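You operate a simulated robot arm through the tools that you are given. There is no shell and no other tool.

The job below is to be done with a simulated robot arm. You get a single attempt, and the scene is never put back.

JOB
Dry the wet number pad in the spot dryer for the time on the card.
Fine: hood shut, hands and what they hold out, while the lamp is on; hood open at the end. Where these are worked on the way, their far stop is far enough and under half their travel is too little: dryer hood.

Only the result counts: the job must be done as asked and must still hold three seconds after the hand-in. Knocking over, shifting, dropping, spilling or breaking anything else fails it.

ROBOT AND FRAMES
A 6-joint arm with a two-finger parallel gripper, fixed in place. Base frame: the origin is at the foot of the arm, x ahead of it, y to its left, z up; the work surface is at about z = 800. Units: mm, degrees, N and s.
With the tool pointing down near the work surface it reaches from about 240 to 640 mm from the base axis. Its first joint turns from -66.0 to 66.0 degrees. Payload 2.7 kg.
The TCP is the grasp point between the finger pads, 23 mm short of the fingertips. In the tool frame z runs along the fingers and y along their closing line. Largest opening 94 mm; finger width 38, thickness 10; the body of the gripper, 54 by 96 mm, starts 39 mm behind the TCP.
Orientation is that of the tool frame in the base frame, as a unit quaternion [x, y, z, w]. With the fingers straight down and closing along the base's y, the tool's x points along the base's -x, its y along +y and its z along -z.

CONTROLS
- The arm moves only by the tool drive_tool. Its argument "steps" is a list that holds one entry, the list of rows, each a list of 6 numbers: the shift along the base's x, y, z in cm, then the turn, a rotation vector about the base's x, y, z in degrees. In form: [[[x, y, z, wx, wy, wz], ...]]. A call has 1 to 20 rows; each row shifts and turns the commanded pose from where the row before left it. "grip" is the gripper command, from -1 (shut) to 1 (fully open), values between in proportion, set as the call begins (left out, the last holds). Rows are played at 5 a second. More than 50 mm and 8.6 degrees between two rows, or a gripper value outside its range, and nothing of the call is played. Where a pose cannot be reached the arm comes as near as it can. A force on the tool above 60 N (or 10 N above the force at the start of the call, whichever is more), or a blocked arm, ends the call early, and 0.2 s more pass. The fingers move at their own pace (about 45 mm/s each) and stop on an object; they squeeze with about 39 N. The grip force told is the motor's: it shows also when the fingers shut on nothing. Time passes only in rows, and 0.2 s behind the last, so rows that do not move let the fingers close. The reply holds the time, the measured pose of the TCP, the force on the tool along the base axes, the opening and the grip force, in the units named above and with some noise, with the torque about the TCP (base axes, N m) and any sound that the robot's microphone picked up.
- Cameras (640 x 400 px; columns grow to the right, rows downward): "scene" is fixed at [76.1, -445.1, 1383.7]; the picture's right is [0.70, -0.71, 0.00], its down [-0.53, -0.52, -0.67] and it looks along [0.47, 0.47, -0.74] (base axes); focal length 214 px, centre (320, 200). "wrist" rides on the gripper at [86, 16, -75] in the tool frame; the picture's right is [-0.18, 0.98, 0.00], its down [-0.58, -0.11, -0.81] and it looks along [-0.79, -0.15, 0.59] (tool axes); focal length 243 px, centre (320, 200). There is no depth. A picture from a camera that has moved, and an enlarged one, comes with that camera's place and axes in the base frame and with its lens.
- snapshot(camera): a new picture of that camera. It takes no simulated time.
- enlarge(camera, box): a new picture of the part [left, top, right, bottom] of that camera's present view, enlarged. It takes no simulated time.
- hand_in(): hands the job in; it is judged then, once.

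Nothing tells you positions but the pictures and the camera data. Unless the task says otherwise, let go and move clear before handing in.

The tools are called after "Emit:" by a JSON object that holds its "method" and its "body". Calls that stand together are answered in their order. drive_tool: Moves the arm, as the interface text tells. Its arguments: {"type":"object","properties":{"steps":{"type":"array"},"grip":{"type":"number"}},"required":["steps"]} The other tools are called the same way: snapshot (camera) takes a picture; enlarge (camera, box) takes an enlarged picture of a part of a camera's view; hand_in () hands the job in.

At the start:

```text
t: 0.0
ee_pos: [481.0, 62.3, 1159.1]
ee_rot: [0.0, 1.0, 0.0, 0.001]
wrist_force: [-0.4, 0.1, 0.1]
ft_torque: [-0.01, 0.02, -0.03]
width: 94.2
finger_force: 0.0
```

scene: 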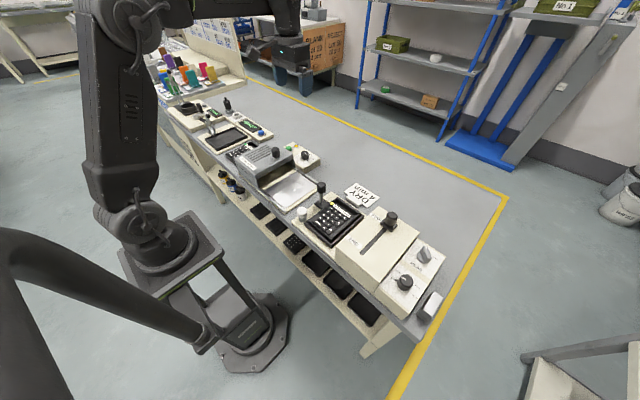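
wrist: 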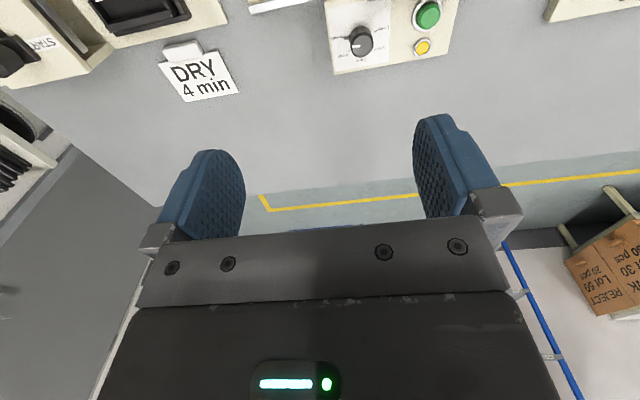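

I see a bench with several devices and a card reading "DRY 4 min". I'll look closer to tell the dryer, pad and controls apart.

Emit:
{"method": "enlarge", "body": {"camera": "scene", "box": [220, 120, 460, 330]}}

Emit:
{"method": "enlarge", "body": {"camera": "scene", "box": [150, 80, 330, 210]}}

Emit:
{"method": "enlarge", "body": {"camera": "wrist", "box": [0, 0, 640, 150]}}

Emit:
{"method": "enlarge", "body": {"camera": "scene", "box": [280, 170, 370, 260]}}

Emit:
{"method": "enlarge", "body": {"camera": "scene", "box": [340, 200, 450, 330]}}

```text
1.90 times, centred on (340, 225) of scene
camera zoom: at [76.1, -445.1, 1383.7], right [0.7, -0.71, 0.0], down [-0.53, -0.52, -0.67], along [0.47, 0.47, -0.74], focal length 408 px, centre (282, 152)
```

zoom: 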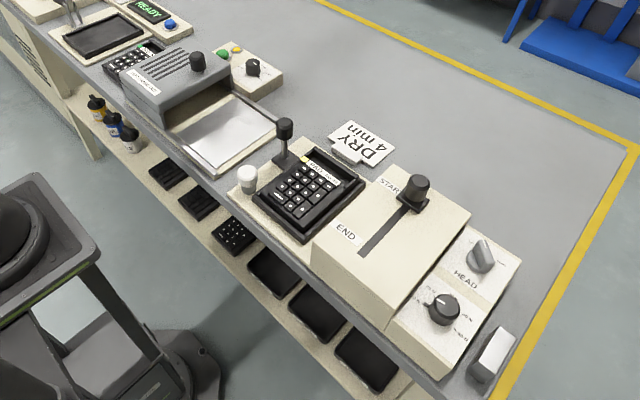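

```text
3.08 times, centred on (240, 145) of scene
camera zoom: at [76.1, -445.1, 1383.7], right [0.7, -0.71, 0.0], down [-0.53, -0.52, -0.67], along [0.47, 0.47, -0.74], focal length 660 px, centre (566, 369)
```

zoom: 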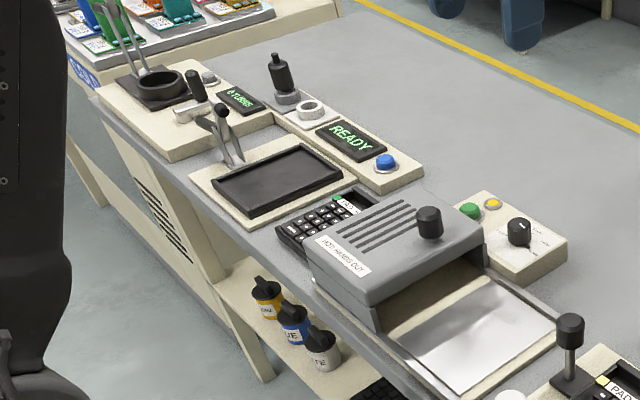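

```text
1.00 times, centred on (320, 75) of wrist (not enlarged: the box is as wide or as high as the picture)
camera zoom: at [393.5, 79.3, 1231.7], right [0.18, 0.98, 0.0], down [0.58, -0.11, 0.81], along [0.79, -0.15, -0.59], focal length 243 px, centre (320, 325)
```

zoom: 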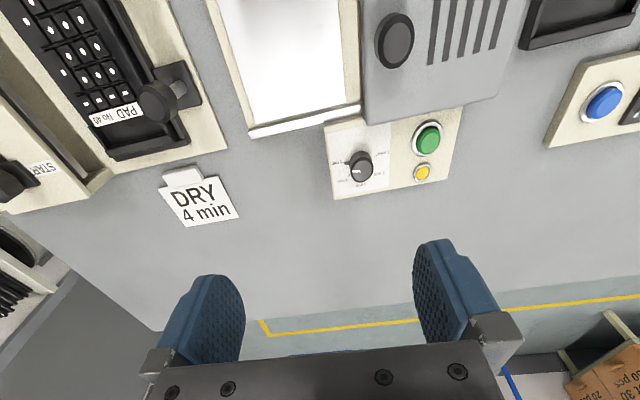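

```text
4.44 times, centred on (325, 215) of scene
camera zoom: at [76.1, -445.1, 1383.7], right [0.7, -0.71, 0.0], down [-0.53, -0.52, -0.67], along [0.47, 0.47, -0.74], focal length 953 px, centre (298, 133)
```

zoom: 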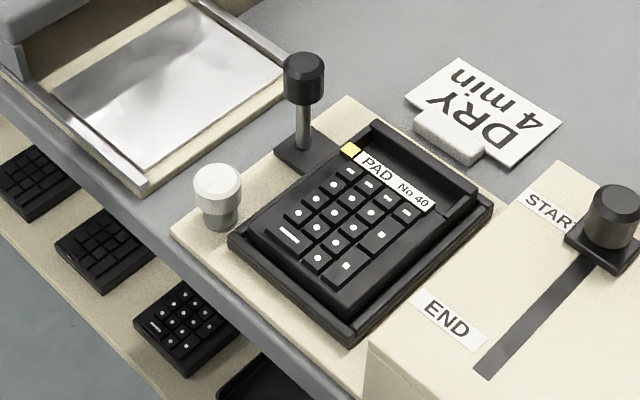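

```text
3.08 times, centred on (395, 265) of scene
camera zoom: at [76.1, -445.1, 1383.7], right [0.7, -0.71, 0.0], down [-0.53, -0.52, -0.67], along [0.47, 0.47, -0.74], focal length 660 px, centre (89, 0)
```

zoom: 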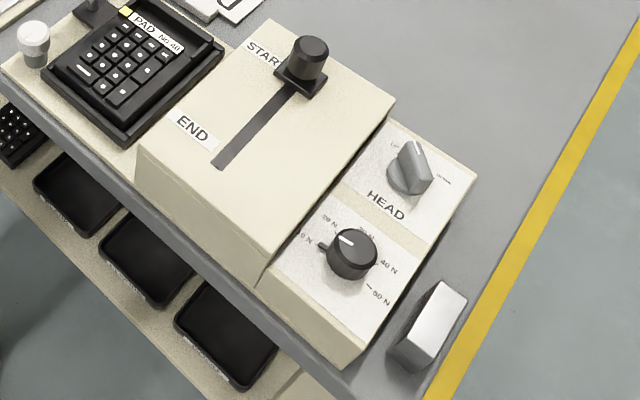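

The dryer is the grey hooded unit near (400, 15–200) with its knob and green button box near (530, 90). There are two number pads: one in the tray at about (400, -180) and one left of the hood. I'll back the arm off to see them with the wrist camera.

Emit:
{"method": "drive_tool", "body": {"steps": [[[-4, 0, 0, 0, 0, 0], [-4, 0, 0, 0, 0, 0], [-4, 0, 0, 0, 0, 0], [-4, 2, 0, 0, 0, 0], [-2, 3, 0, 0, 0, 0], [0, 4, 0, 0, 0, 0], [0, 0, 0, 0, 0, 0]]]}}

Emit:
{"method": "snapshot", "body": {"camera": "wrist"}}

Emit:
{"method": "snapshot", "body": {"camera": "scene"}}

```text
t: 1.6
ee_pos: [301.1, 152.9, 1158.0]
ee_rot: [-0.001, 1.0, 0.0, 0.001]
wrist_force: [-0.8, -0.5, -0.1]
ft_torque: [0.03, 0.02, 0.0]
width: 93.8
finger_force: 0.0
```

```text
taken
camera wrist: at [213.6, 169.8, 1231.1], right [0.18, 0.98, 0.0], down [0.58, -0.11, 0.81], along [0.79, -0.15, -0.59], focal length 243 px, centre (320, 200)
```

wrist: 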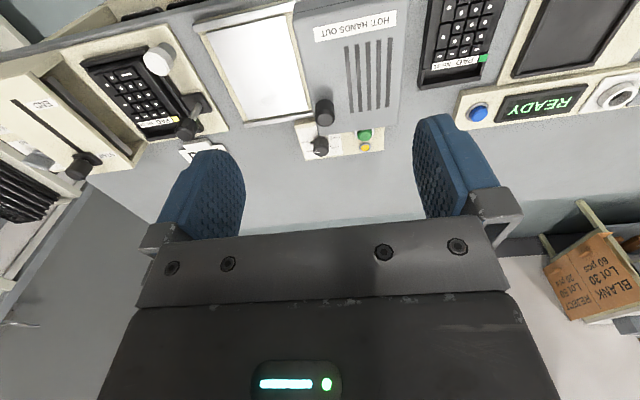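

```text
taken
```

scene: 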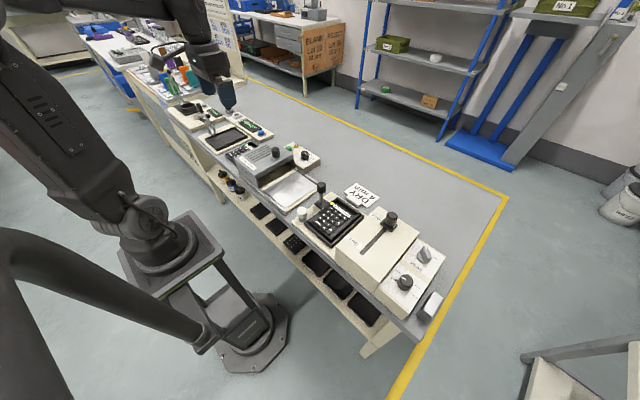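

Emit:
{"method": "enlarge", "body": {"camera": "wrist", "box": [60, 20, 240, 170]}}

Emit:
{"method": "enlarge", "body": {"camera": "wrist", "box": [400, 0, 520, 90]}}

Emit:
{"method": "enlarge", "body": {"camera": "wrist", "box": [280, 80, 420, 170]}}

Emit:
{"method": "enlarge", "body": {"camera": "wrist", "box": [180, 0, 420, 170]}}

```text
2.67 times, centred on (150, 95) of wrist
camera zoom: at [213.6, 169.8, 1231.1], right [0.18, 0.98, 0.0], down [0.58, -0.11, 0.81], along [0.79, -0.15, -0.59], focal length 647 px, centre (773, 480)
```

zoom: 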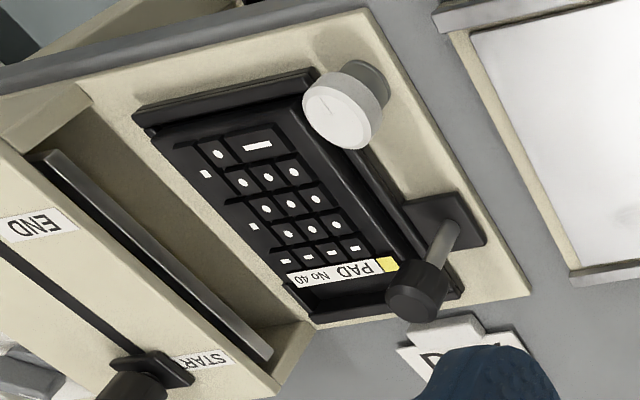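

```text
4.44 times, centred on (460, 45) of wrist
camera zoom: at [213.6, 169.8, 1231.1], right [0.18, 0.98, 0.0], down [0.58, -0.11, 0.81], along [0.79, -0.15, -0.59], focal length 1078 px, centre (-302, 889)
```

zoom: 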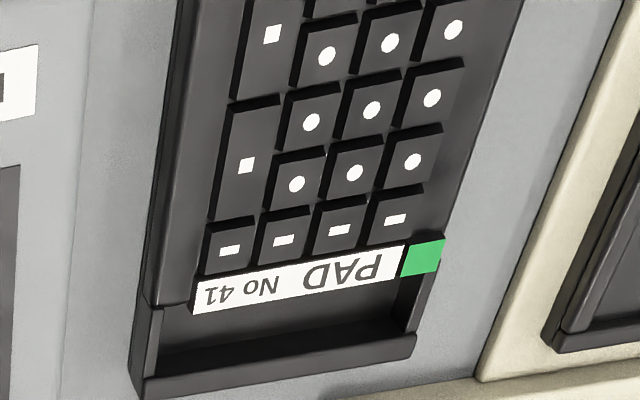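

```text
4.44 times, centred on (350, 125) of wrist
camera zoom: at [213.6, 169.8, 1231.1], right [0.18, 0.98, 0.0], down [0.58, -0.11, 0.81], along [0.79, -0.15, -0.59], focal length 1078 px, centre (187, 533)
```

zoom: 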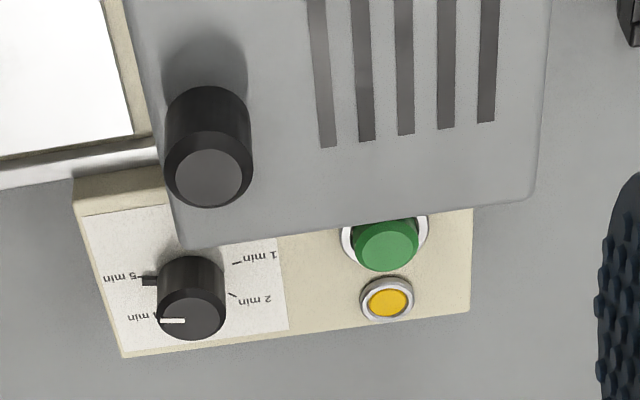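

```text
2.35 times, centred on (300, 85) of wrist
camera zoom: at [213.6, 169.8, 1231.1], right [0.18, 0.98, 0.0], down [0.58, -0.11, 0.81], along [0.79, -0.15, -0.59], focal length 571 px, centre (367, 471)
```

zoom: 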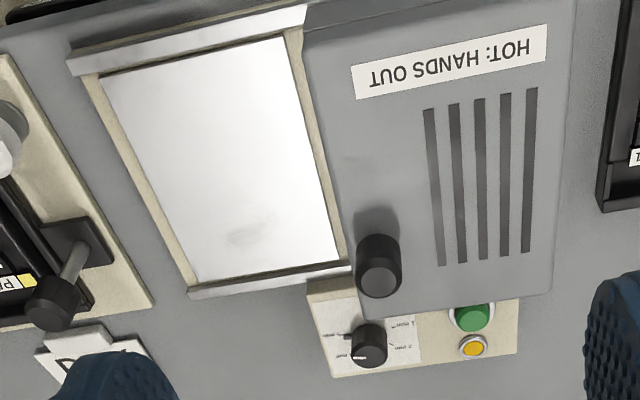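

Pad No 40 (yellow tag) sits in a nest with a lever, and pad No 41 (green tag) is left of the hood. I'll look closer at both to find which is wet, and also read the timer dial.

Emit:
{"method": "drive_tool", "body": {"steps": [[[0, 4, -3, 0, 0, 0], [0, 4, -3, 0, 0, 0], [0, 4, -3, 0, 0, 0], [0, 4, -3, 0, 0, 0], [-1, 4, 0, 0, 0, 0], [0, 0, 0, 0, 0, 0]]]}}

Emit:
{"method": "snapshot", "body": {"camera": "wrist"}}

```text
t: 3.0
ee_pos: [289.4, 353.6, 1038.8]
ee_rot: [-0.001, 1.0, 0.001, 0.002]
wrist_force: [0.9, -0.7, -0.2]
ft_torque: [0.0, -0.01, 0.0]
width: 94.2
finger_force: 0.1
```

```text
taken
camera wrist: at [202.9, 370.5, 1111.5], right [0.18, 0.98, 0.0], down [0.58, -0.11, 0.81], along [0.79, -0.15, -0.59], focal length 243 px, centre (320, 200)
```

wrist: 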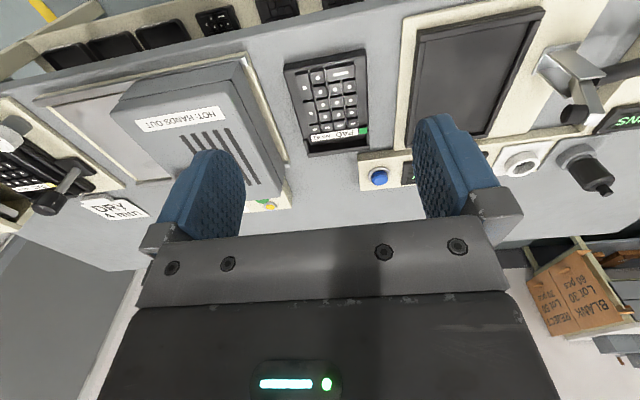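

Emit:
{"method": "enlarge", "body": {"camera": "wrist", "box": [270, 40, 390, 160]}}

Emit:
{"method": "enlarge", "body": {"camera": "wrist", "box": [400, 0, 640, 200]}}

Emit:
{"method": "drive_tool", "body": {"steps": [[[0, -5, 0, 0, 0, 0], [0, -5, 0, 0, 0, 0], [0, -5, 0, 0, 0, 0], [0, -5, 0, 0, 0, 0], [0, -5, 0, 0, 0, 0], [0, -5, 0, 0, 0, 0], [0, -5, 0, 0, 0, 0], [0, -5, 0, 0, 0, 0], [0, -5, 0, 0, 0, 0], [0, -5, 0, 0, 0, 0], [0, 0, 0, 0, 0, 0]]]}}

Emit:
{"method": "snapshot", "body": {"camera": "wrist"}}

Emit:
{"method": "enlarge", "body": {"camera": "wrist", "box": [260, 20, 420, 160]}}

```text
3.33 times, centred on (330, 100) of wrist
camera zoom: at [202.9, 370.5, 1111.5], right [0.18, 0.98, 0.0], down [0.58, -0.11, 0.81], along [0.79, -0.15, -0.59], focal length 809 px, centre (287, 533)
```

zoom: 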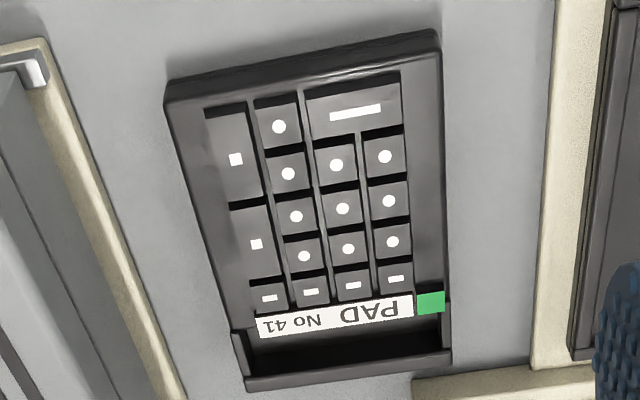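

```text
2.00 times, centred on (520, 100) of wrist
camera zoom: at [202.9, 370.5, 1111.5], right [0.18, 0.98, 0.0], down [0.58, -0.11, 0.81], along [0.79, -0.15, -0.59], focal length 485 px, centre (-80, 400)
```

zoom: 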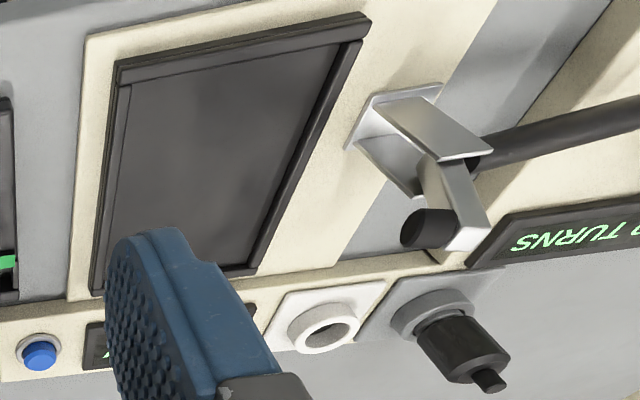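

```text
t: 5.4
ee_pos: [290.5, -147.4, 1037.6]
ee_rot: [-0.002, 1.0, 0.001, 0.0]
wrist_force: [-1.1, 0.0, 0.8]
ft_torque: [0.0, 0.02, -0.03]
width: 94.2
finger_force: 0.1
```

```text
taken
camera wrist: at [203.7, -131.6, 1110.8], right [0.18, 0.98, 0.0], down [0.58, -0.11, 0.81], along [0.79, -0.15, -0.59], focal length 243 px, centre (320, 200)
```

wrist: 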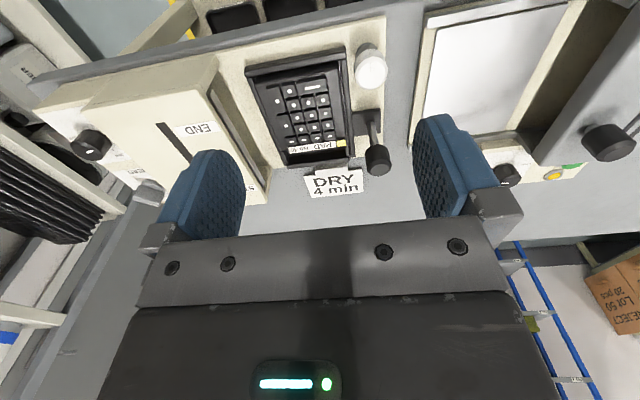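

```text
2.86 times, centred on (340, 90) of wrist
camera zoom: at [203.7, -131.6, 1110.8], right [0.18, 0.98, 0.0], down [0.58, -0.11, 0.81], along [0.79, -0.15, -0.59], focal length 693 px, centre (263, 514)
```

zoom: 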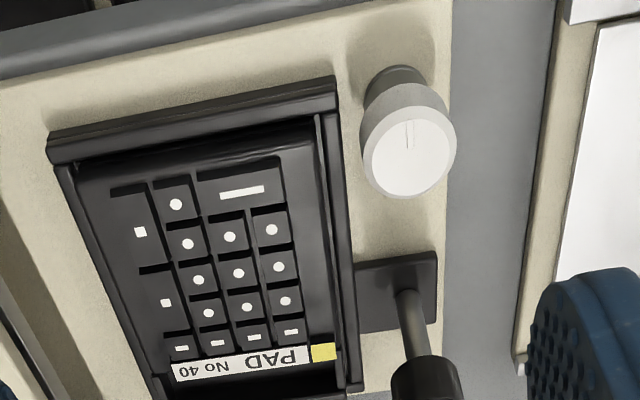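

Still undecided which is wet; I'll enlarge the pads further.

Emit:
{"method": "enlarge", "body": {"camera": "wrist", "box": [250, 60, 350, 160]}}

Emit:
{"method": "enlarge", "body": {"camera": "scene", "box": [300, 190, 370, 250]}}

Emit:
{"method": "enlarge", "body": {"camera": "scene", "box": [215, 130, 265, 170]}}

Emit:
{"method": "enlarge", "body": {"camera": "scene", "box": [220, 170, 390, 340]}}

Emit:
{"method": "drive_tool", "body": {"steps": [[[0, 1, -4, 0, 0, 0], [0, 0, -4, 0, 0, 0], [0, 0, 0, 0, 0, 0]]]}}

Emit:
{"method": "snapshot", "body": {"camera": "wrist"}}

Emit:
{"method": "enlarge", "body": {"camera": "wrist", "box": [200, 60, 400, 200]}}

```text
4.00 times, centred on (300, 110) of wrist
camera zoom: at [203.7, -131.6, 1110.8], right [0.18, 0.98, 0.0], down [0.58, -0.11, 0.81], along [0.79, -0.15, -0.59], focal length 970 px, centre (400, 560)
```

zoom: 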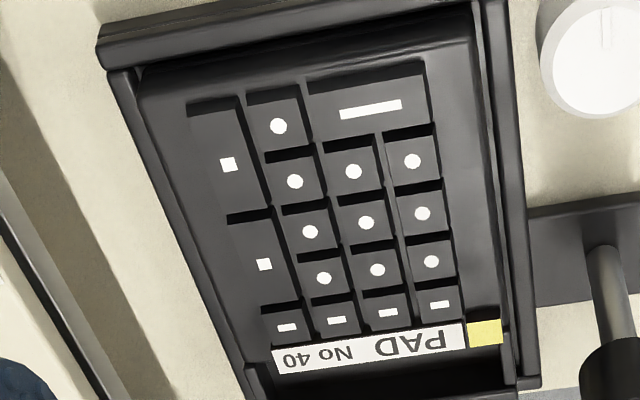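

```text
6.67 times, centred on (335, 220) of scene
camera zoom: at [76.1, -445.2, 1383.7], right [0.7, -0.71, 0.0], down [-0.53, -0.52, -0.67], along [0.47, 0.47, -0.74], focal length 1430 px, centre (220, 67)
```

zoom: 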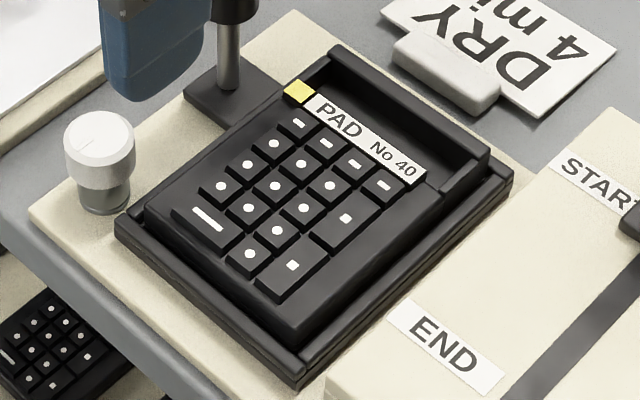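

```text
10.00 times, centred on (240, 150) of scene
camera zoom: at [76.1, -445.2, 1383.7], right [0.7, -0.71, 0.0], down [-0.53, -0.52, -0.67], along [0.47, 0.47, -0.74], focal length 2145 px, centre (1120, 700)
```

zoom: 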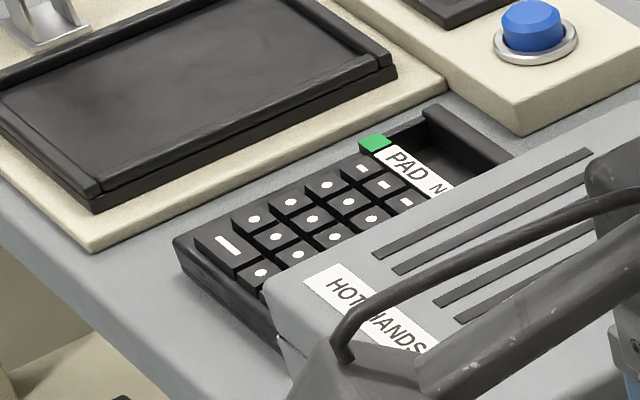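

```text
2.35 times, centred on (305, 255) of scene
camera zoom: at [76.1, -445.2, 1383.7], right [0.7, -0.71, 0.0], down [-0.53, -0.52, -0.67], along [0.47, 0.47, -0.74], focal length 505 px, centre (355, 71)
```

zoom: 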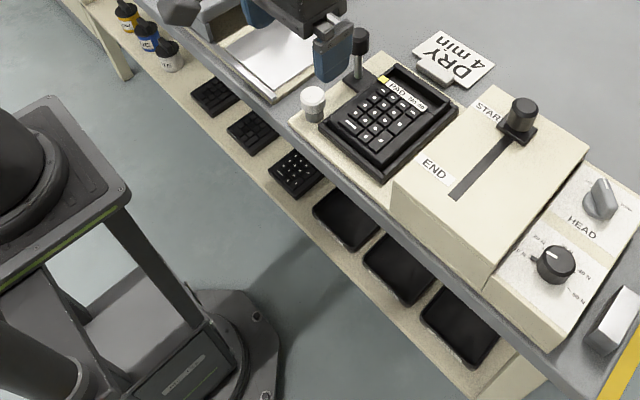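

```text
t: 6.2
ee_pos: [290.8, -137.7, 957.7]
ee_rot: [-0.001, 1.0, 0.0, 0.001]
wrist_force: [0.6, -0.1, -0.1]
ft_torque: [0.01, -0.02, 0.03]
width: 94.1
finger_force: 0.0
```

```text
taken
camera wrist: at [203.3, -121.9, 1030.6], right [0.18, 0.98, 0.0], down [0.58, -0.11, 0.81], along [0.79, -0.15, -0.59], focal length 243 px, centre (320, 200)
```

wrist: 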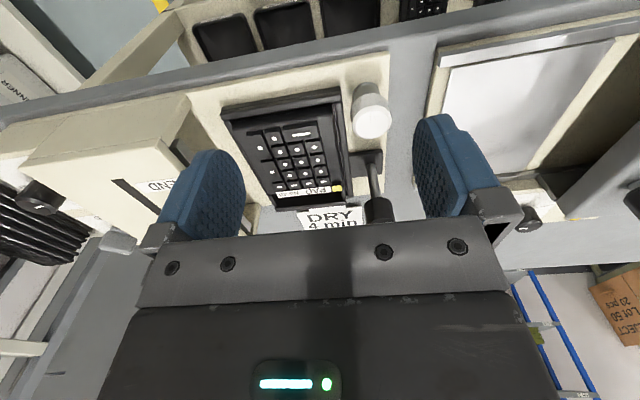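

```text
2.86 times, centred on (300, 130) of wrist
camera zoom: at [203.3, -121.9, 1030.6], right [0.18, 0.98, 0.0], down [0.58, -0.11, 0.81], along [0.79, -0.15, -0.59], focal length 693 px, centre (377, 400)
```

zoom: 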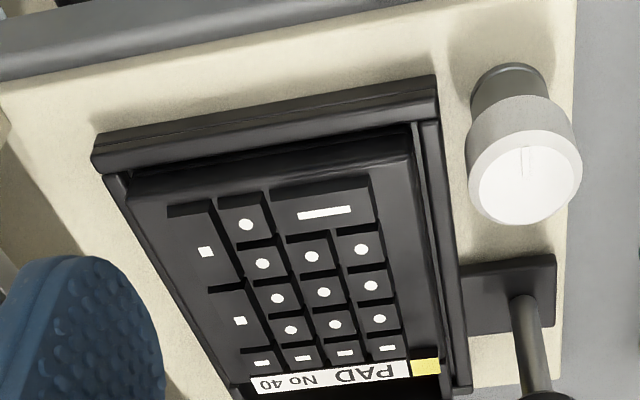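

Pad 40 looks dull. I'll view pad 41 from the same relative position for a comparison.

Emit:
{"method": "drive_tool", "body": {"steps": [[[0, 0, 5, 0, 0, 0], [0, 5, 3, 0, 0, 0], [0, 5, 0, 0, 0, 0], [0, 5, 0, 0, 0, 0], [0, 5, 0, 0, 0, 0], [0, 5, 0, 0, 0, 0], [0, 5, 0, 0, 0, 0], [0, 5, 0, 0, 0, 0], [0, 5, 0, 0, 0, 0], [0, 5, 0, 0, 0, 0], [0, 5, 0, 0, 0, 0], [0, 3, 0, 0, 0, 0], [0, 0, -4, 0, 0, 0], [0, 0, -3, 0, 0, 0], [0, 0, 0, 0, 0, 0]]]}}

Emit:
{"method": "snapshot", "body": {"camera": "wrist"}}

Emit:
{"method": "enlarge", "body": {"camera": "wrist", "box": [200, 60, 400, 200]}}

```text
refused: row 2 steps farther than a row can; nothing moved
```

```text
taken
camera wrist: at [203.3, -121.9, 1030.6], right [0.18, 0.98, 0.0], down [0.58, -0.11, 0.81], along [0.79, -0.15, -0.59], focal length 243 px, centre (320, 200)
```

wrist: 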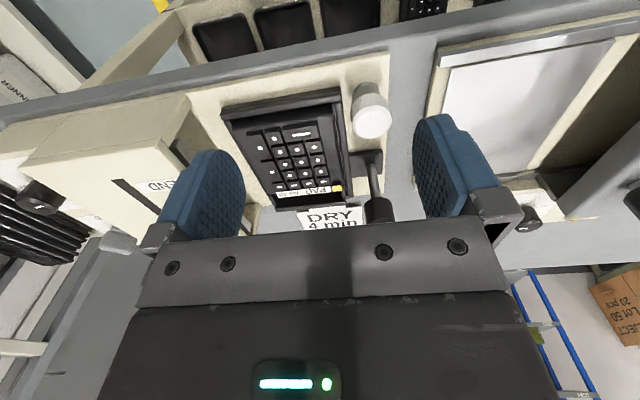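

```text
2.86 times, centred on (300, 130) of wrist
camera zoom: at [203.3, -121.9, 1030.6], right [0.18, 0.98, 0.0], down [0.58, -0.11, 0.81], along [0.79, -0.15, -0.59], focal length 693 px, centre (377, 400)
```

zoom: 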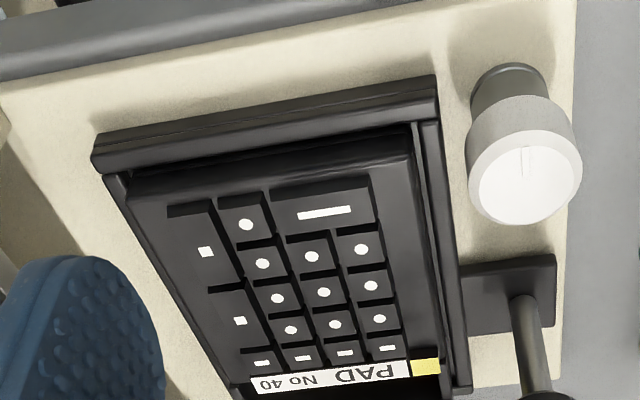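

The move was refused because one row was too long. I'll redo it with smaller rows to view pad 41.

Emit:
{"method": "drive_tool", "body": {"steps": [[[0, 0, 4.8, 0, 0, 0], [0, 3, 3, 0, 0, 0], [0, 4.8, 0, 0, 0, 0], [0, 4.8, 0, 0, 0, 0], [0, 4.8, 0, 0, 0, 0], [0, 4.8, 0, 0, 0, 0], [0, 4.8, 0, 0, 0, 0], [0, 4.8, 0, 0, 0, 0], [0, 4.8, 0, 0, 0, 0], [0, 4.8, 0, 0, 0, 0], [0, 4.8, 0, 0, 0, 0], [0, 4.8, 0, 0, 0, 0], [0, 4.8, 0, 0, 0, 0], [0, 0, -4, 0, 0, 0], [0, 0, -3, 0, 0, 0], [0, 0, 0, 0, 0, 0]]]}}

Emit:
{"method": "snapshot", "body": {"camera": "wrist"}}

Emit:
{"method": "enlarge", "body": {"camera": "wrist", "box": [200, 60, 400, 200]}}

```text
t: 9.6
ee_pos: [291.9, 420.8, 966.2]
ee_rot: [0.0, 1.0, 0.0, 0.0]
wrist_force: [0.0, -0.4, 0.0]
ft_torque: [0.0, -0.02, 0.0]
width: 93.9
finger_force: 0.1
```

```text
taken
camera wrist: at [203.9, 437.2, 1039.3], right [0.18, 0.98, 0.0], down [0.58, -0.11, 0.81], along [0.79, -0.15, -0.59], focal length 243 px, centre (320, 200)
```

wrist: 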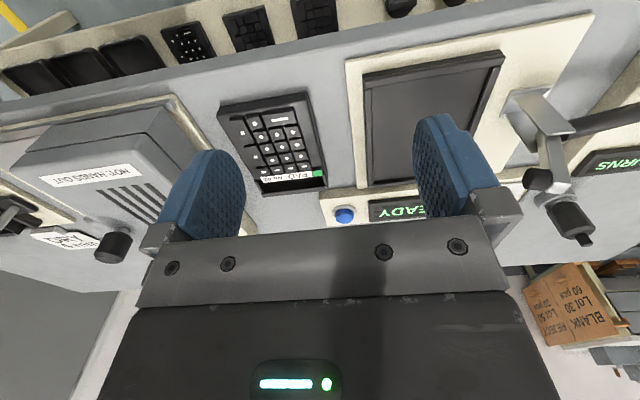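

```text
2.86 times, centred on (300, 130) of wrist
camera zoom: at [203.9, 437.2, 1039.3], right [0.18, 0.98, 0.0], down [0.58, -0.11, 0.81], along [0.79, -0.15, -0.59], focal length 693 px, centre (377, 400)
```

zoom: 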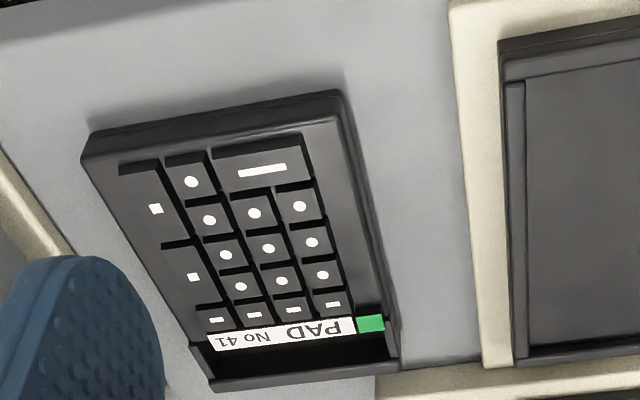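

Both pads look alike from here. I'll zoom in hard for any sheen or droplets.

Emit:
{"method": "enlarge", "body": {"camera": "wrist", "box": [220, 95, 300, 145]}}

Emit:
{"method": "enlarge", "body": {"camera": "wrist", "box": [250, 140, 340, 196]}}

Emit:
{"method": "enlarge", "body": {"camera": "scene", "box": [310, 200, 360, 232]}}

Emit:
{"method": "enlarge", "body": {"camera": "wrist", "box": [0, 20, 120, 100]}}

Emit:
{"method": "enlarge", "body": {"camera": "wrist", "box": [150, 0, 350, 80]}}

```text
8.00 times, centred on (260, 120) of wrist
camera zoom: at [203.9, 437.2, 1039.3], right [0.18, 0.98, 0.0], down [0.58, -0.11, 0.81], along [0.79, -0.15, -0.59], focal length 1941 px, centre (800, 840)
```

zoom: 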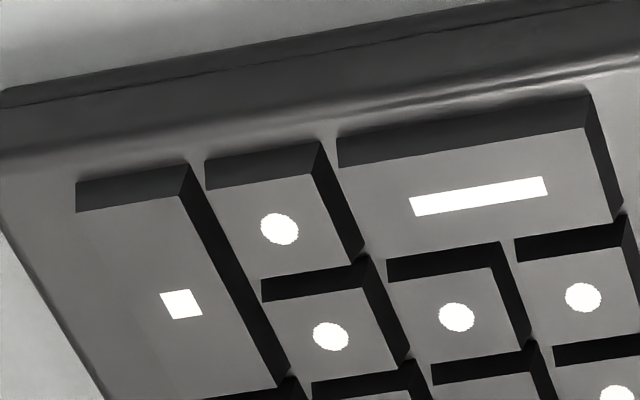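

```text
7.11 times, centred on (295, 168) of wrist
camera zoom: at [203.9, 437.2, 1039.3], right [0.18, 0.98, 0.0], down [0.58, -0.11, 0.81], along [0.79, -0.15, -0.59], focal length 1725 px, centre (498, 428)
```

zoom: 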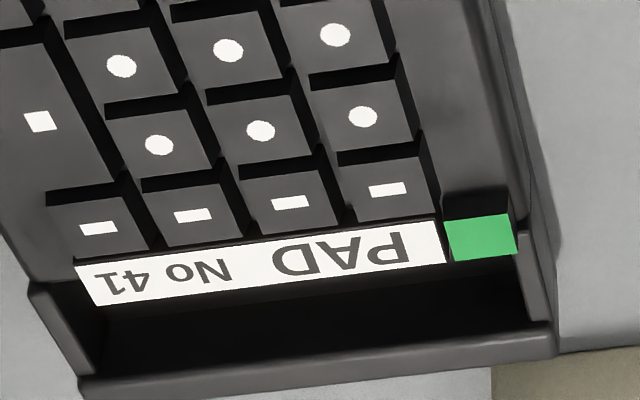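

```text
12.50 times, centred on (335, 216) of scene
camera zoom: at [76.1, -445.1, 1383.7], right [0.7, -0.71, 0.0], down [-0.53, -0.52, -0.67], along [0.47, 0.47, -0.74], focal length 2681 px, centre (132, 0)
```

zoom: 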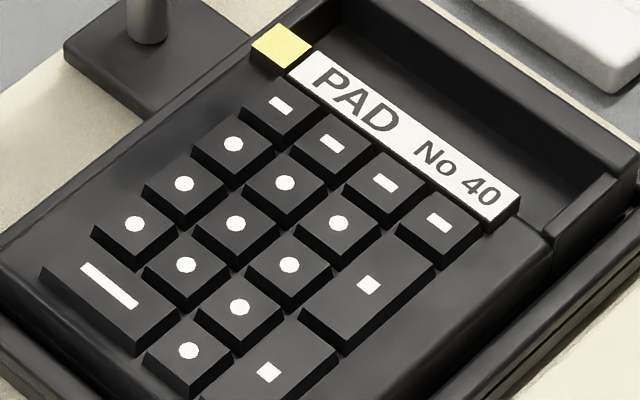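

```text
5.00 times, centred on (60, 60) of wrist
camera zoom: at [203.9, 437.2, 1039.3], right [0.18, 0.98, 0.0], down [0.58, -0.11, 0.81], along [0.79, -0.15, -0.59], focal length 1213 px, centre (1620, 900)
```

zoom: 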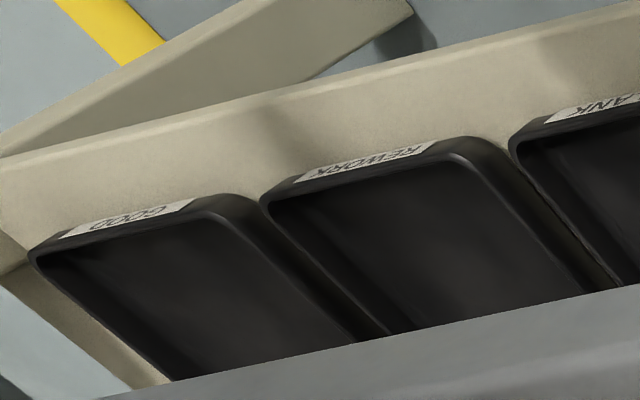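

```text
3.20 times, centred on (250, 40) of wrist
camera zoom: at [203.9, 437.2, 1039.3], right [0.18, 0.98, 0.0], down [0.58, -0.11, 0.81], along [0.79, -0.15, -0.59], focal length 776 px, centre (544, 712)
```

zoom: 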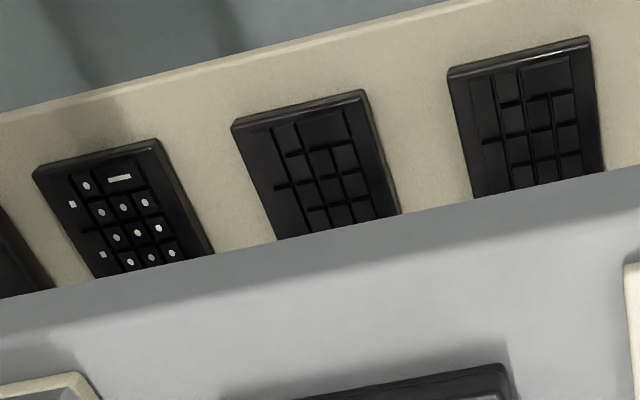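

The shelf trays read GOOD, REWORK and BLANK. I'll search for any note explaining the tag colours.

Emit:
{"method": "enlarge", "body": {"camera": "scene", "box": [150, 0, 350, 120]}}

Emit:
{"method": "enlarge", "body": {"camera": "scene", "box": [350, 0, 640, 180]}}

Emit:
{"method": "enlarge", "body": {"camera": "scene", "box": [195, 160, 265, 205]}}

Emit:
{"method": "enlarge", "body": {"camera": "scene", "box": [240, 130, 340, 220]}}

Emit:
{"method": "enlarge", "body": {"camera": "scene", "box": [380, 235, 450, 325]}}

Emit:
{"method": "enlarge", "body": {"camera": "scene", "box": [250, 220, 390, 340]}}

```text
3.20 times, centred on (250, 60) of scene
camera zoom: at [76.1, -445.1, 1383.7], right [0.7, -0.71, 0.0], down [-0.53, -0.52, -0.67], along [0.47, 0.47, -0.74], focal length 686 px, centre (544, 648)
```

zoom: 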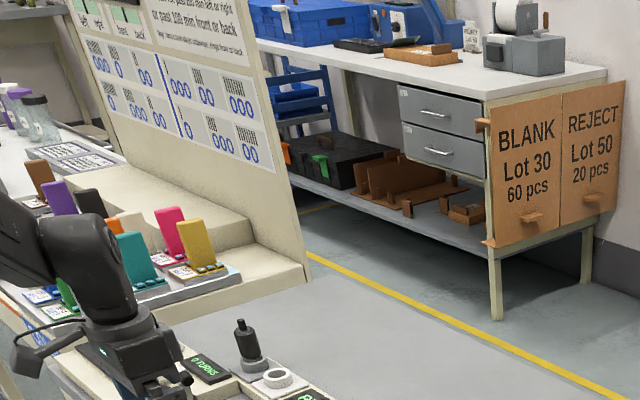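

```text
2.21 times, centred on (495, 90) of scene
camera zoom: at [76.1, -445.1, 1383.7], right [0.7, -0.71, 0.0], down [-0.53, -0.52, -0.67], along [0.47, 0.47, -0.74], focal length 473 px, centre (-66, 443)
```

zoom: 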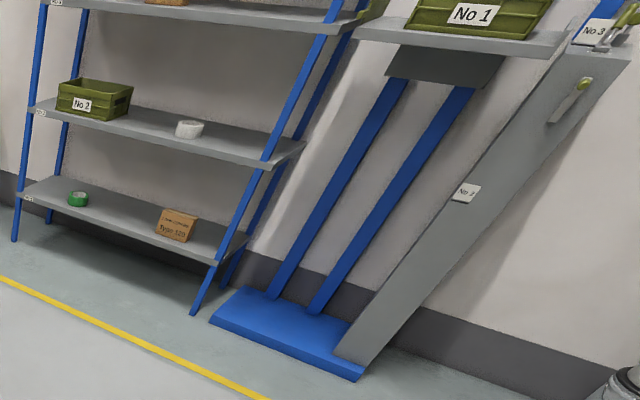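

```text
8.89 times, centred on (230, 182) of scene
camera zoom: at [76.1, -445.1, 1383.7], right [0.7, -0.71, 0.0], down [-0.53, -0.52, -0.67], along [0.47, 0.47, -0.74], focal length 1906 px, centre (1120, 356)
```

zoom: 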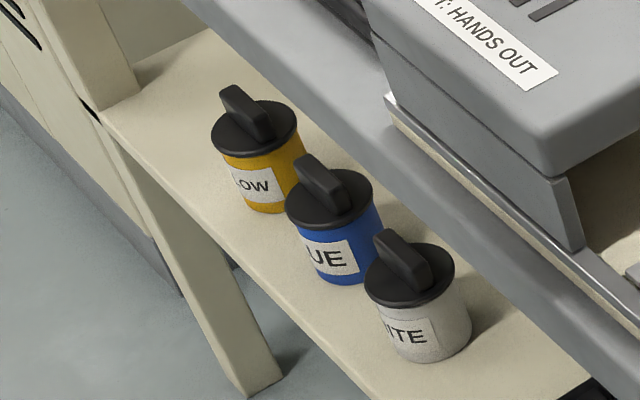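

```text
4.44 times, centred on (290, 175) of scene
camera zoom: at [76.1, -445.1, 1383.7], right [0.7, -0.71, 0.0], down [-0.53, -0.52, -0.67], along [0.47, 0.47, -0.74], focal length 953 px, centre (453, 311)
```

zoom: 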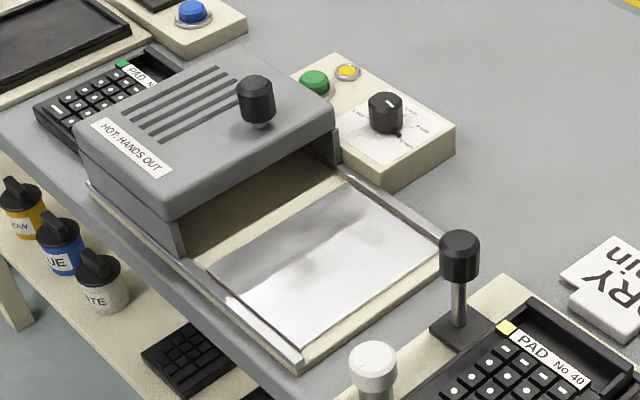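

```text
4.44 times, centred on (415, 280) of scene
camera zoom: at [76.1, -445.1, 1383.7], right [0.7, -0.71, 0.0], down [-0.53, -0.52, -0.67], along [0.47, 0.47, -0.74], focal length 953 px, centre (-102, -156)
```

zoom: 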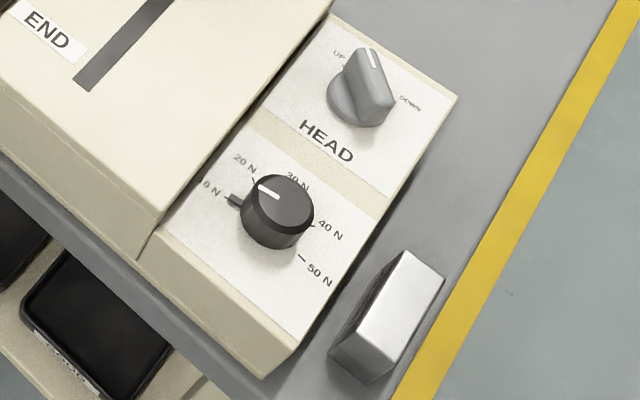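

```text
3.33 times, centred on (320, 280) of scene
camera zoom: at [76.1, -445.1, 1383.7], right [0.7, -0.71, 0.0], down [-0.53, -0.52, -0.67], along [0.47, 0.47, -0.74], focal length 715 px, centre (320, -67)
```

zoom: 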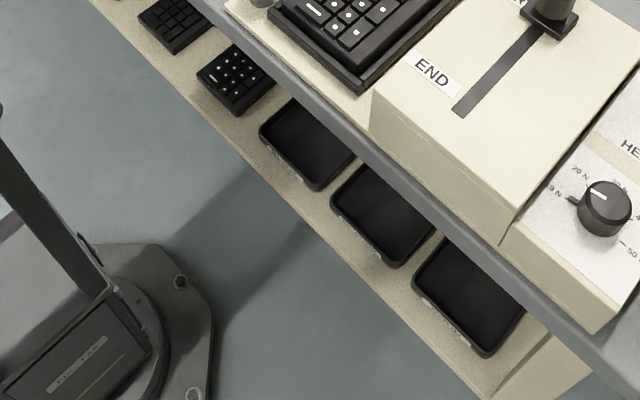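

Taken together: the trays, ink pots and screen-printing unit mean pad No 40 in the print nest is the freshly printed, wet one (yellow tag). Pad No 41 (green tag) is a finished one, at about x 333–472, y 300–399 and 19 mm high. The pads are about 95 mm wide, too wide to grip across, but have a bar and pocket at the far end; I'll go look at pad 40's far end from above.

Emit:
{"method": "drive_tool", "body": {"steps": [[[0, 0, 4.8, 0, 0, 0], [0, -3, 3, 0, 0, 0], [0, -4.8, 0, 0, 0, 0], [0, -4.8, 0, 0, 0, 0], [0, -4.8, 0, 0, 0, 0], [0, -4.8, 0, 0, 0, 0], [0, -4.8, 0, 0, 0, 0], [0, -4.8, 0, 0, 0, 0], [0, -4.8, 0, 0, 0, 0], [0, -4.8, 0, 0, 0, 0], [0, -4.8, 0, 0, 0, 0], [0, -4.8, 0, 0, 0, 0], [0, -4.8, 0, 0, 0, 0], [3, -3, 0, 0, 8, 0], [3, 0, 0, 0, 8, 0], [3, 0, 0, 0, 8, 0], [3, 0, 0, 0, 8, 0], [0, 0, 0, 0, 0, 0]]]}}

Emit:
{"method": "snapshot", "body": {"camera": "wrist"}}

Emit:
{"method": "snapshot", "body": {"camera": "scene"}}

```text
t: 13.4
ee_pos: [411.2, -167.0, 1044.1]
ee_rot: [-0.002, 0.961, 0.0, -0.276]
wrist_force: [-0.3, 0.6, 0.3]
ft_torque: [0.0, -0.01, 0.02]
width: 94.0
finger_force: 0.0
```

```text
taken
camera wrist: at [376.6, -150.4, 1152.0], right [0.16, 0.98, -0.1], down [0.92, -0.11, 0.37], along [0.36, -0.15, -0.92], focal length 243 px, centre (320, 200)
```

wrist: 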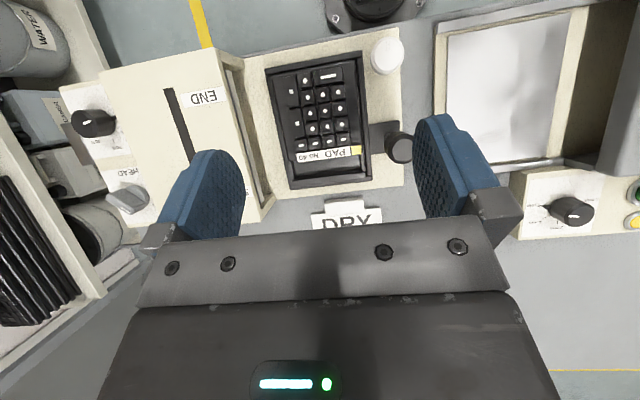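

```text
taken
```

scene: 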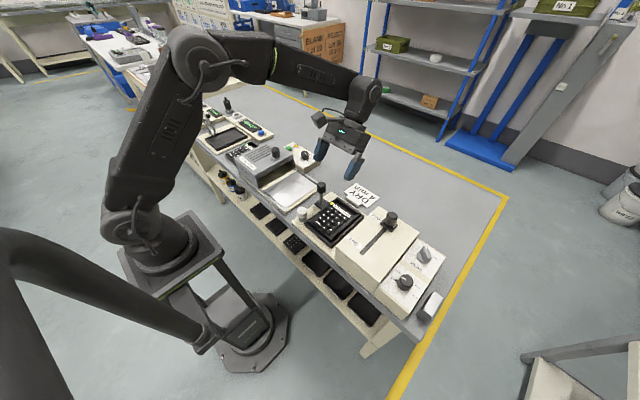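

Emit:
{"method": "enlarge", "body": {"camera": "wrist", "box": [230, 30, 430, 200]}}

Emit:
{"method": "enlarge", "body": {"camera": "wrist", "box": [270, 130, 390, 205]}}

Emit:
{"method": "enlarge", "body": {"camera": "wrist", "box": [250, 40, 370, 115]}}

Emit:
{"method": "enlarge", "body": {"camera": "wrist", "box": [420, 0, 640, 240]}}

```text
2.35 times, centred on (330, 115) of wrist
camera zoom: at [376.6, -150.4, 1152.0], right [0.16, 0.98, -0.1], down [0.92, -0.11, 0.37], along [0.36, -0.15, -0.92], focal length 571 px, centre (296, 400)
```

zoom: 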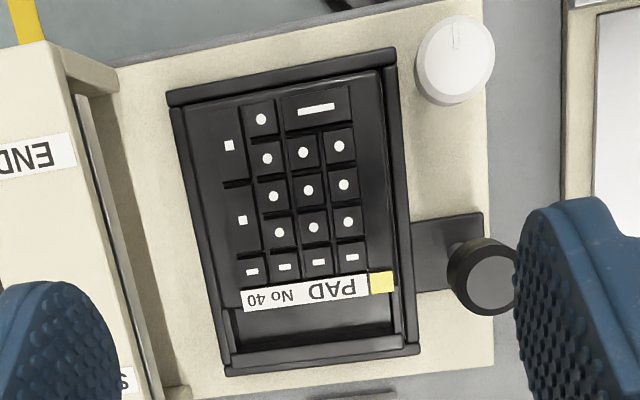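

```text
5.33 times, centred on (330, 168) of wrist
camera zoom: at [376.6, -150.4, 1152.0], right [0.16, 0.98, -0.1], down [0.92, -0.11, 0.37], along [0.36, -0.15, -0.92], focal length 1294 px, centre (267, 373)
```

zoom: 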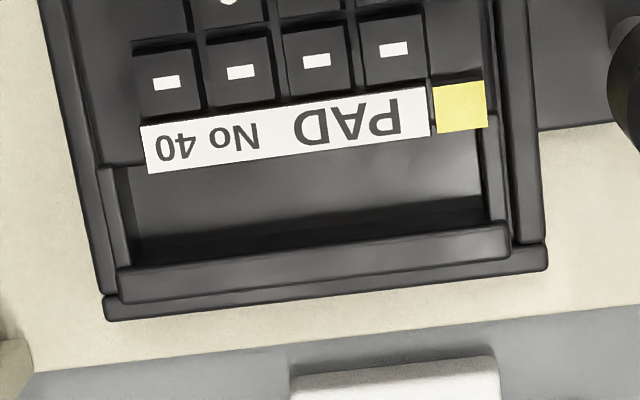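

```text
5.33 times, centred on (310, 78) of wrist
camera zoom: at [376.6, -150.4, 1152.0], right [0.16, 0.98, -0.1], down [0.92, -0.11, 0.37], along [0.36, -0.15, -0.92], focal length 1294 px, centre (373, 853)
```

zoom: 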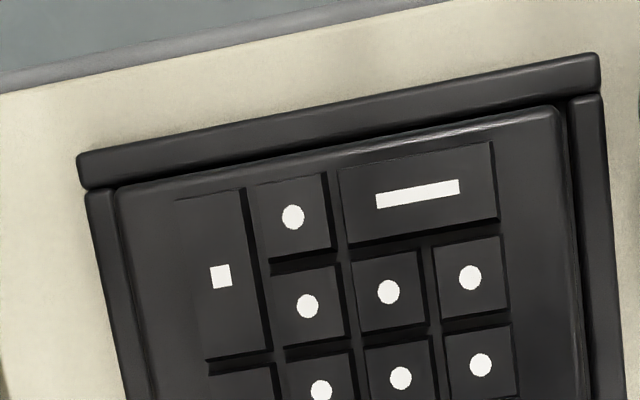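

```text
1.67 times, centred on (530, 120) of wrist
camera zoom: at [376.6, -150.4, 1152.0], right [0.16, 0.98, -0.1], down [0.92, -0.11, 0.37], along [0.36, -0.15, -0.92], focal length 404 px, centre (-30, 333)
```

zoom: 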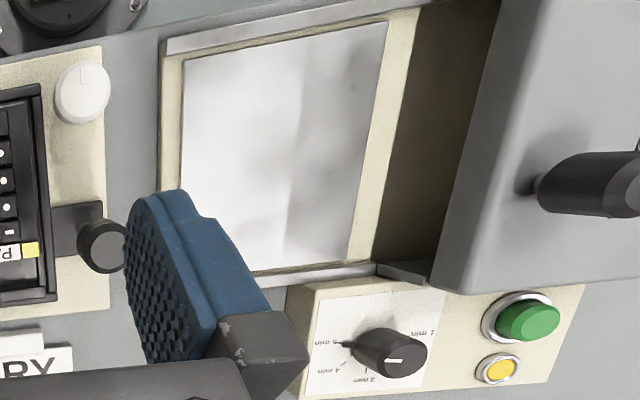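

I can see the pad lying in a low four-walled nest, with a bar and pocket at its far end. I need the heights of the bar over the nest wall, so I'll zoom from the scene side.

Emit:
{"method": "enlarge", "body": {"camera": "scene", "box": [325, 205, 365, 230]}}

Emit:
{"method": "enlarge", "body": {"camera": "scene", "box": [305, 215, 345, 250]}}

Emit:
{"method": "enlarge", "body": {"camera": "scene", "box": [295, 175, 345, 225]}}

```text
16.00 times, centred on (345, 218) of scene
camera zoom: at [76.1, -445.1, 1383.7], right [0.7, -0.71, 0.0], down [-0.53, -0.52, -0.67], along [0.47, 0.47, -0.74], focal length 3432 px, centre (-80, -80)
```

zoom: 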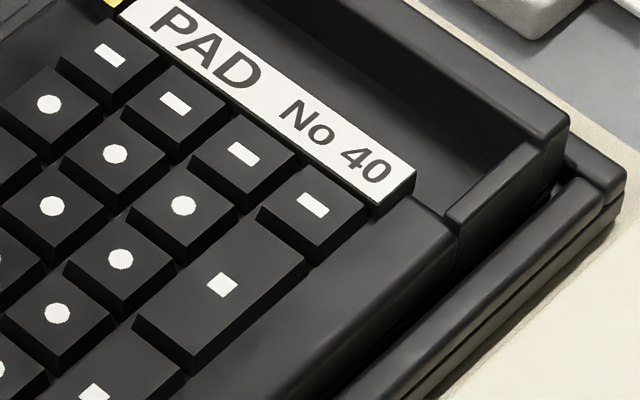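

```text
11.43 times, centred on (325, 232) of scene
camera zoom: at [76.1, -445.1, 1383.7], right [0.7, -0.71, 0.0], down [-0.53, -0.52, -0.67], along [0.47, 0.47, -0.74], focal length 2451 px, centre (263, -171)
```

zoom: 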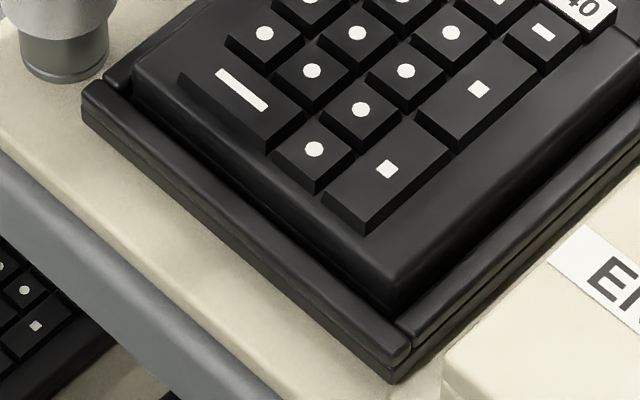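

```text
8.00 times, centred on (320, 200) of scene
camera zoom: at [76.1, -445.1, 1383.7], right [0.7, -0.71, 0.0], down [-0.53, -0.52, -0.67], along [0.47, 0.47, -0.74], focal length 1716 px, centre (320, 200)
```

zoom: 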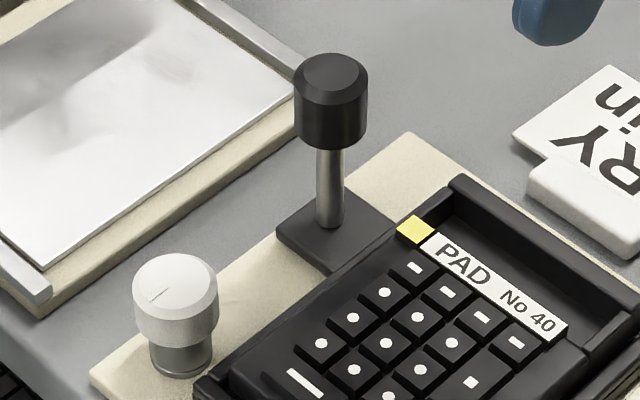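

The pad 40 bar is at about x 462–470, y −186, its top near z 847, with the nest wall near z 830. Next I'll look at the dryer from above to fix the bed, hood, dial and button positions.

Emit:
{"method": "drive_tool", "body": {"steps": [[[0, 4.8, 0, 0, 0, 0], [0, 4.8, 0, 0, 0, 0], [0, 4.8, 0, 0, 0, 0], [0, 4.8, 0, 0, 0, 0], [0, 4, 0, 0, 0, 0], [0, 0, 0, 0, 0, 0]]]}}

Emit:
{"method": "snapshot", "body": {"camera": "wrist"}}

Emit:
{"method": "enlarge", "body": {"camera": "wrist", "box": [230, 0, 490, 200]}}

Emit:
{"method": "enlarge", "body": {"camera": "scene", "box": [255, 150, 325, 215]}}

Emit:
{"method": "enlarge", "body": {"camera": "wrist", "box": [300, 130, 440, 230]}}

```text
t: 14.8
ee_pos: [410.6, 65.8, 1044.3]
ee_rot: [-0.001, 0.961, 0.001, -0.276]
wrist_force: [1.0, 0.3, -0.2]
ft_torque: [0.03, 0.03, -0.02]
width: 93.8
finger_force: 0.1
```

```text
taken
camera wrist: at [375.4, 82.6, 1151.9], right [0.16, 0.98, -0.1], down [0.92, -0.11, 0.38], along [0.36, -0.15, -0.92], focal length 243 px, centre (320, 200)
```

wrist: 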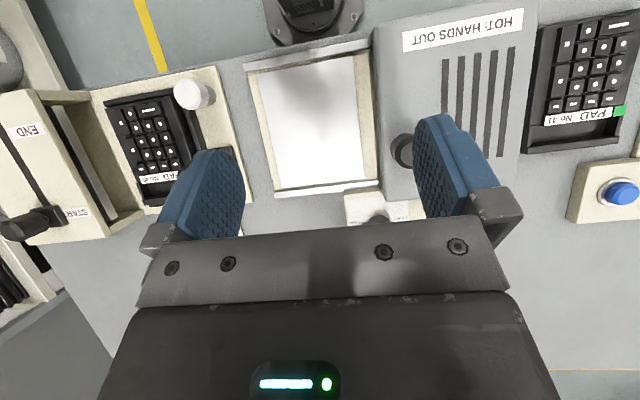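

```text
2.00 times, centred on (360, 100) of wrist
camera zoom: at [375.4, 82.6, 1151.9], right [0.16, 0.98, -0.1], down [0.92, -0.11, 0.38], along [0.36, -0.15, -0.92], focal length 485 px, centre (240, 400)
```

zoom: 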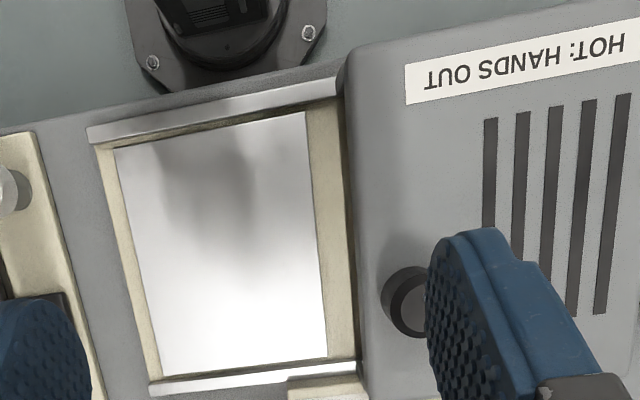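

```text
6.15 times, centred on (290, 182) of scene
camera zoom: at [76.1, -445.1, 1383.7], right [0.7, -0.71, 0.0], down [-0.53, -0.52, -0.67], along [0.47, 0.47, -0.74], focal length 1320 px, centre (505, 308)
```

zoom: 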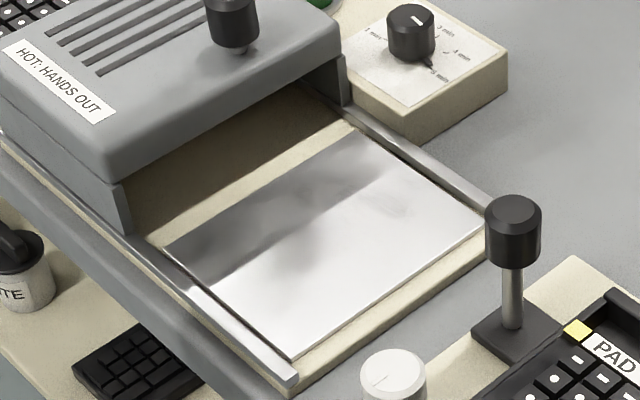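

```text
4.00 times, centred on (370, 180) of wrist
camera zoom: at [375.4, 82.6, 1151.9], right [0.16, 0.98, -0.1], down [0.92, -0.11, 0.38], along [0.36, -0.15, -0.92], focal length 970 px, centre (120, 280)
```

zoom: 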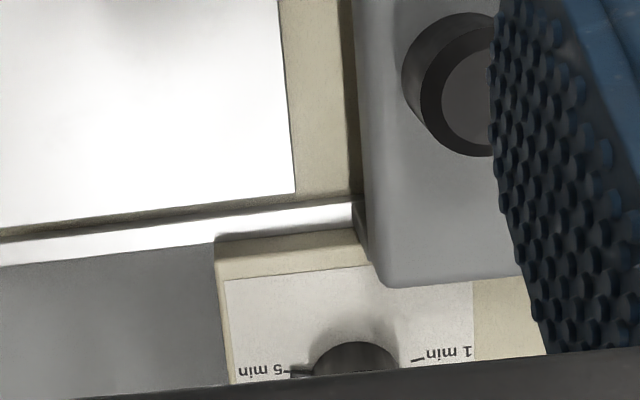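

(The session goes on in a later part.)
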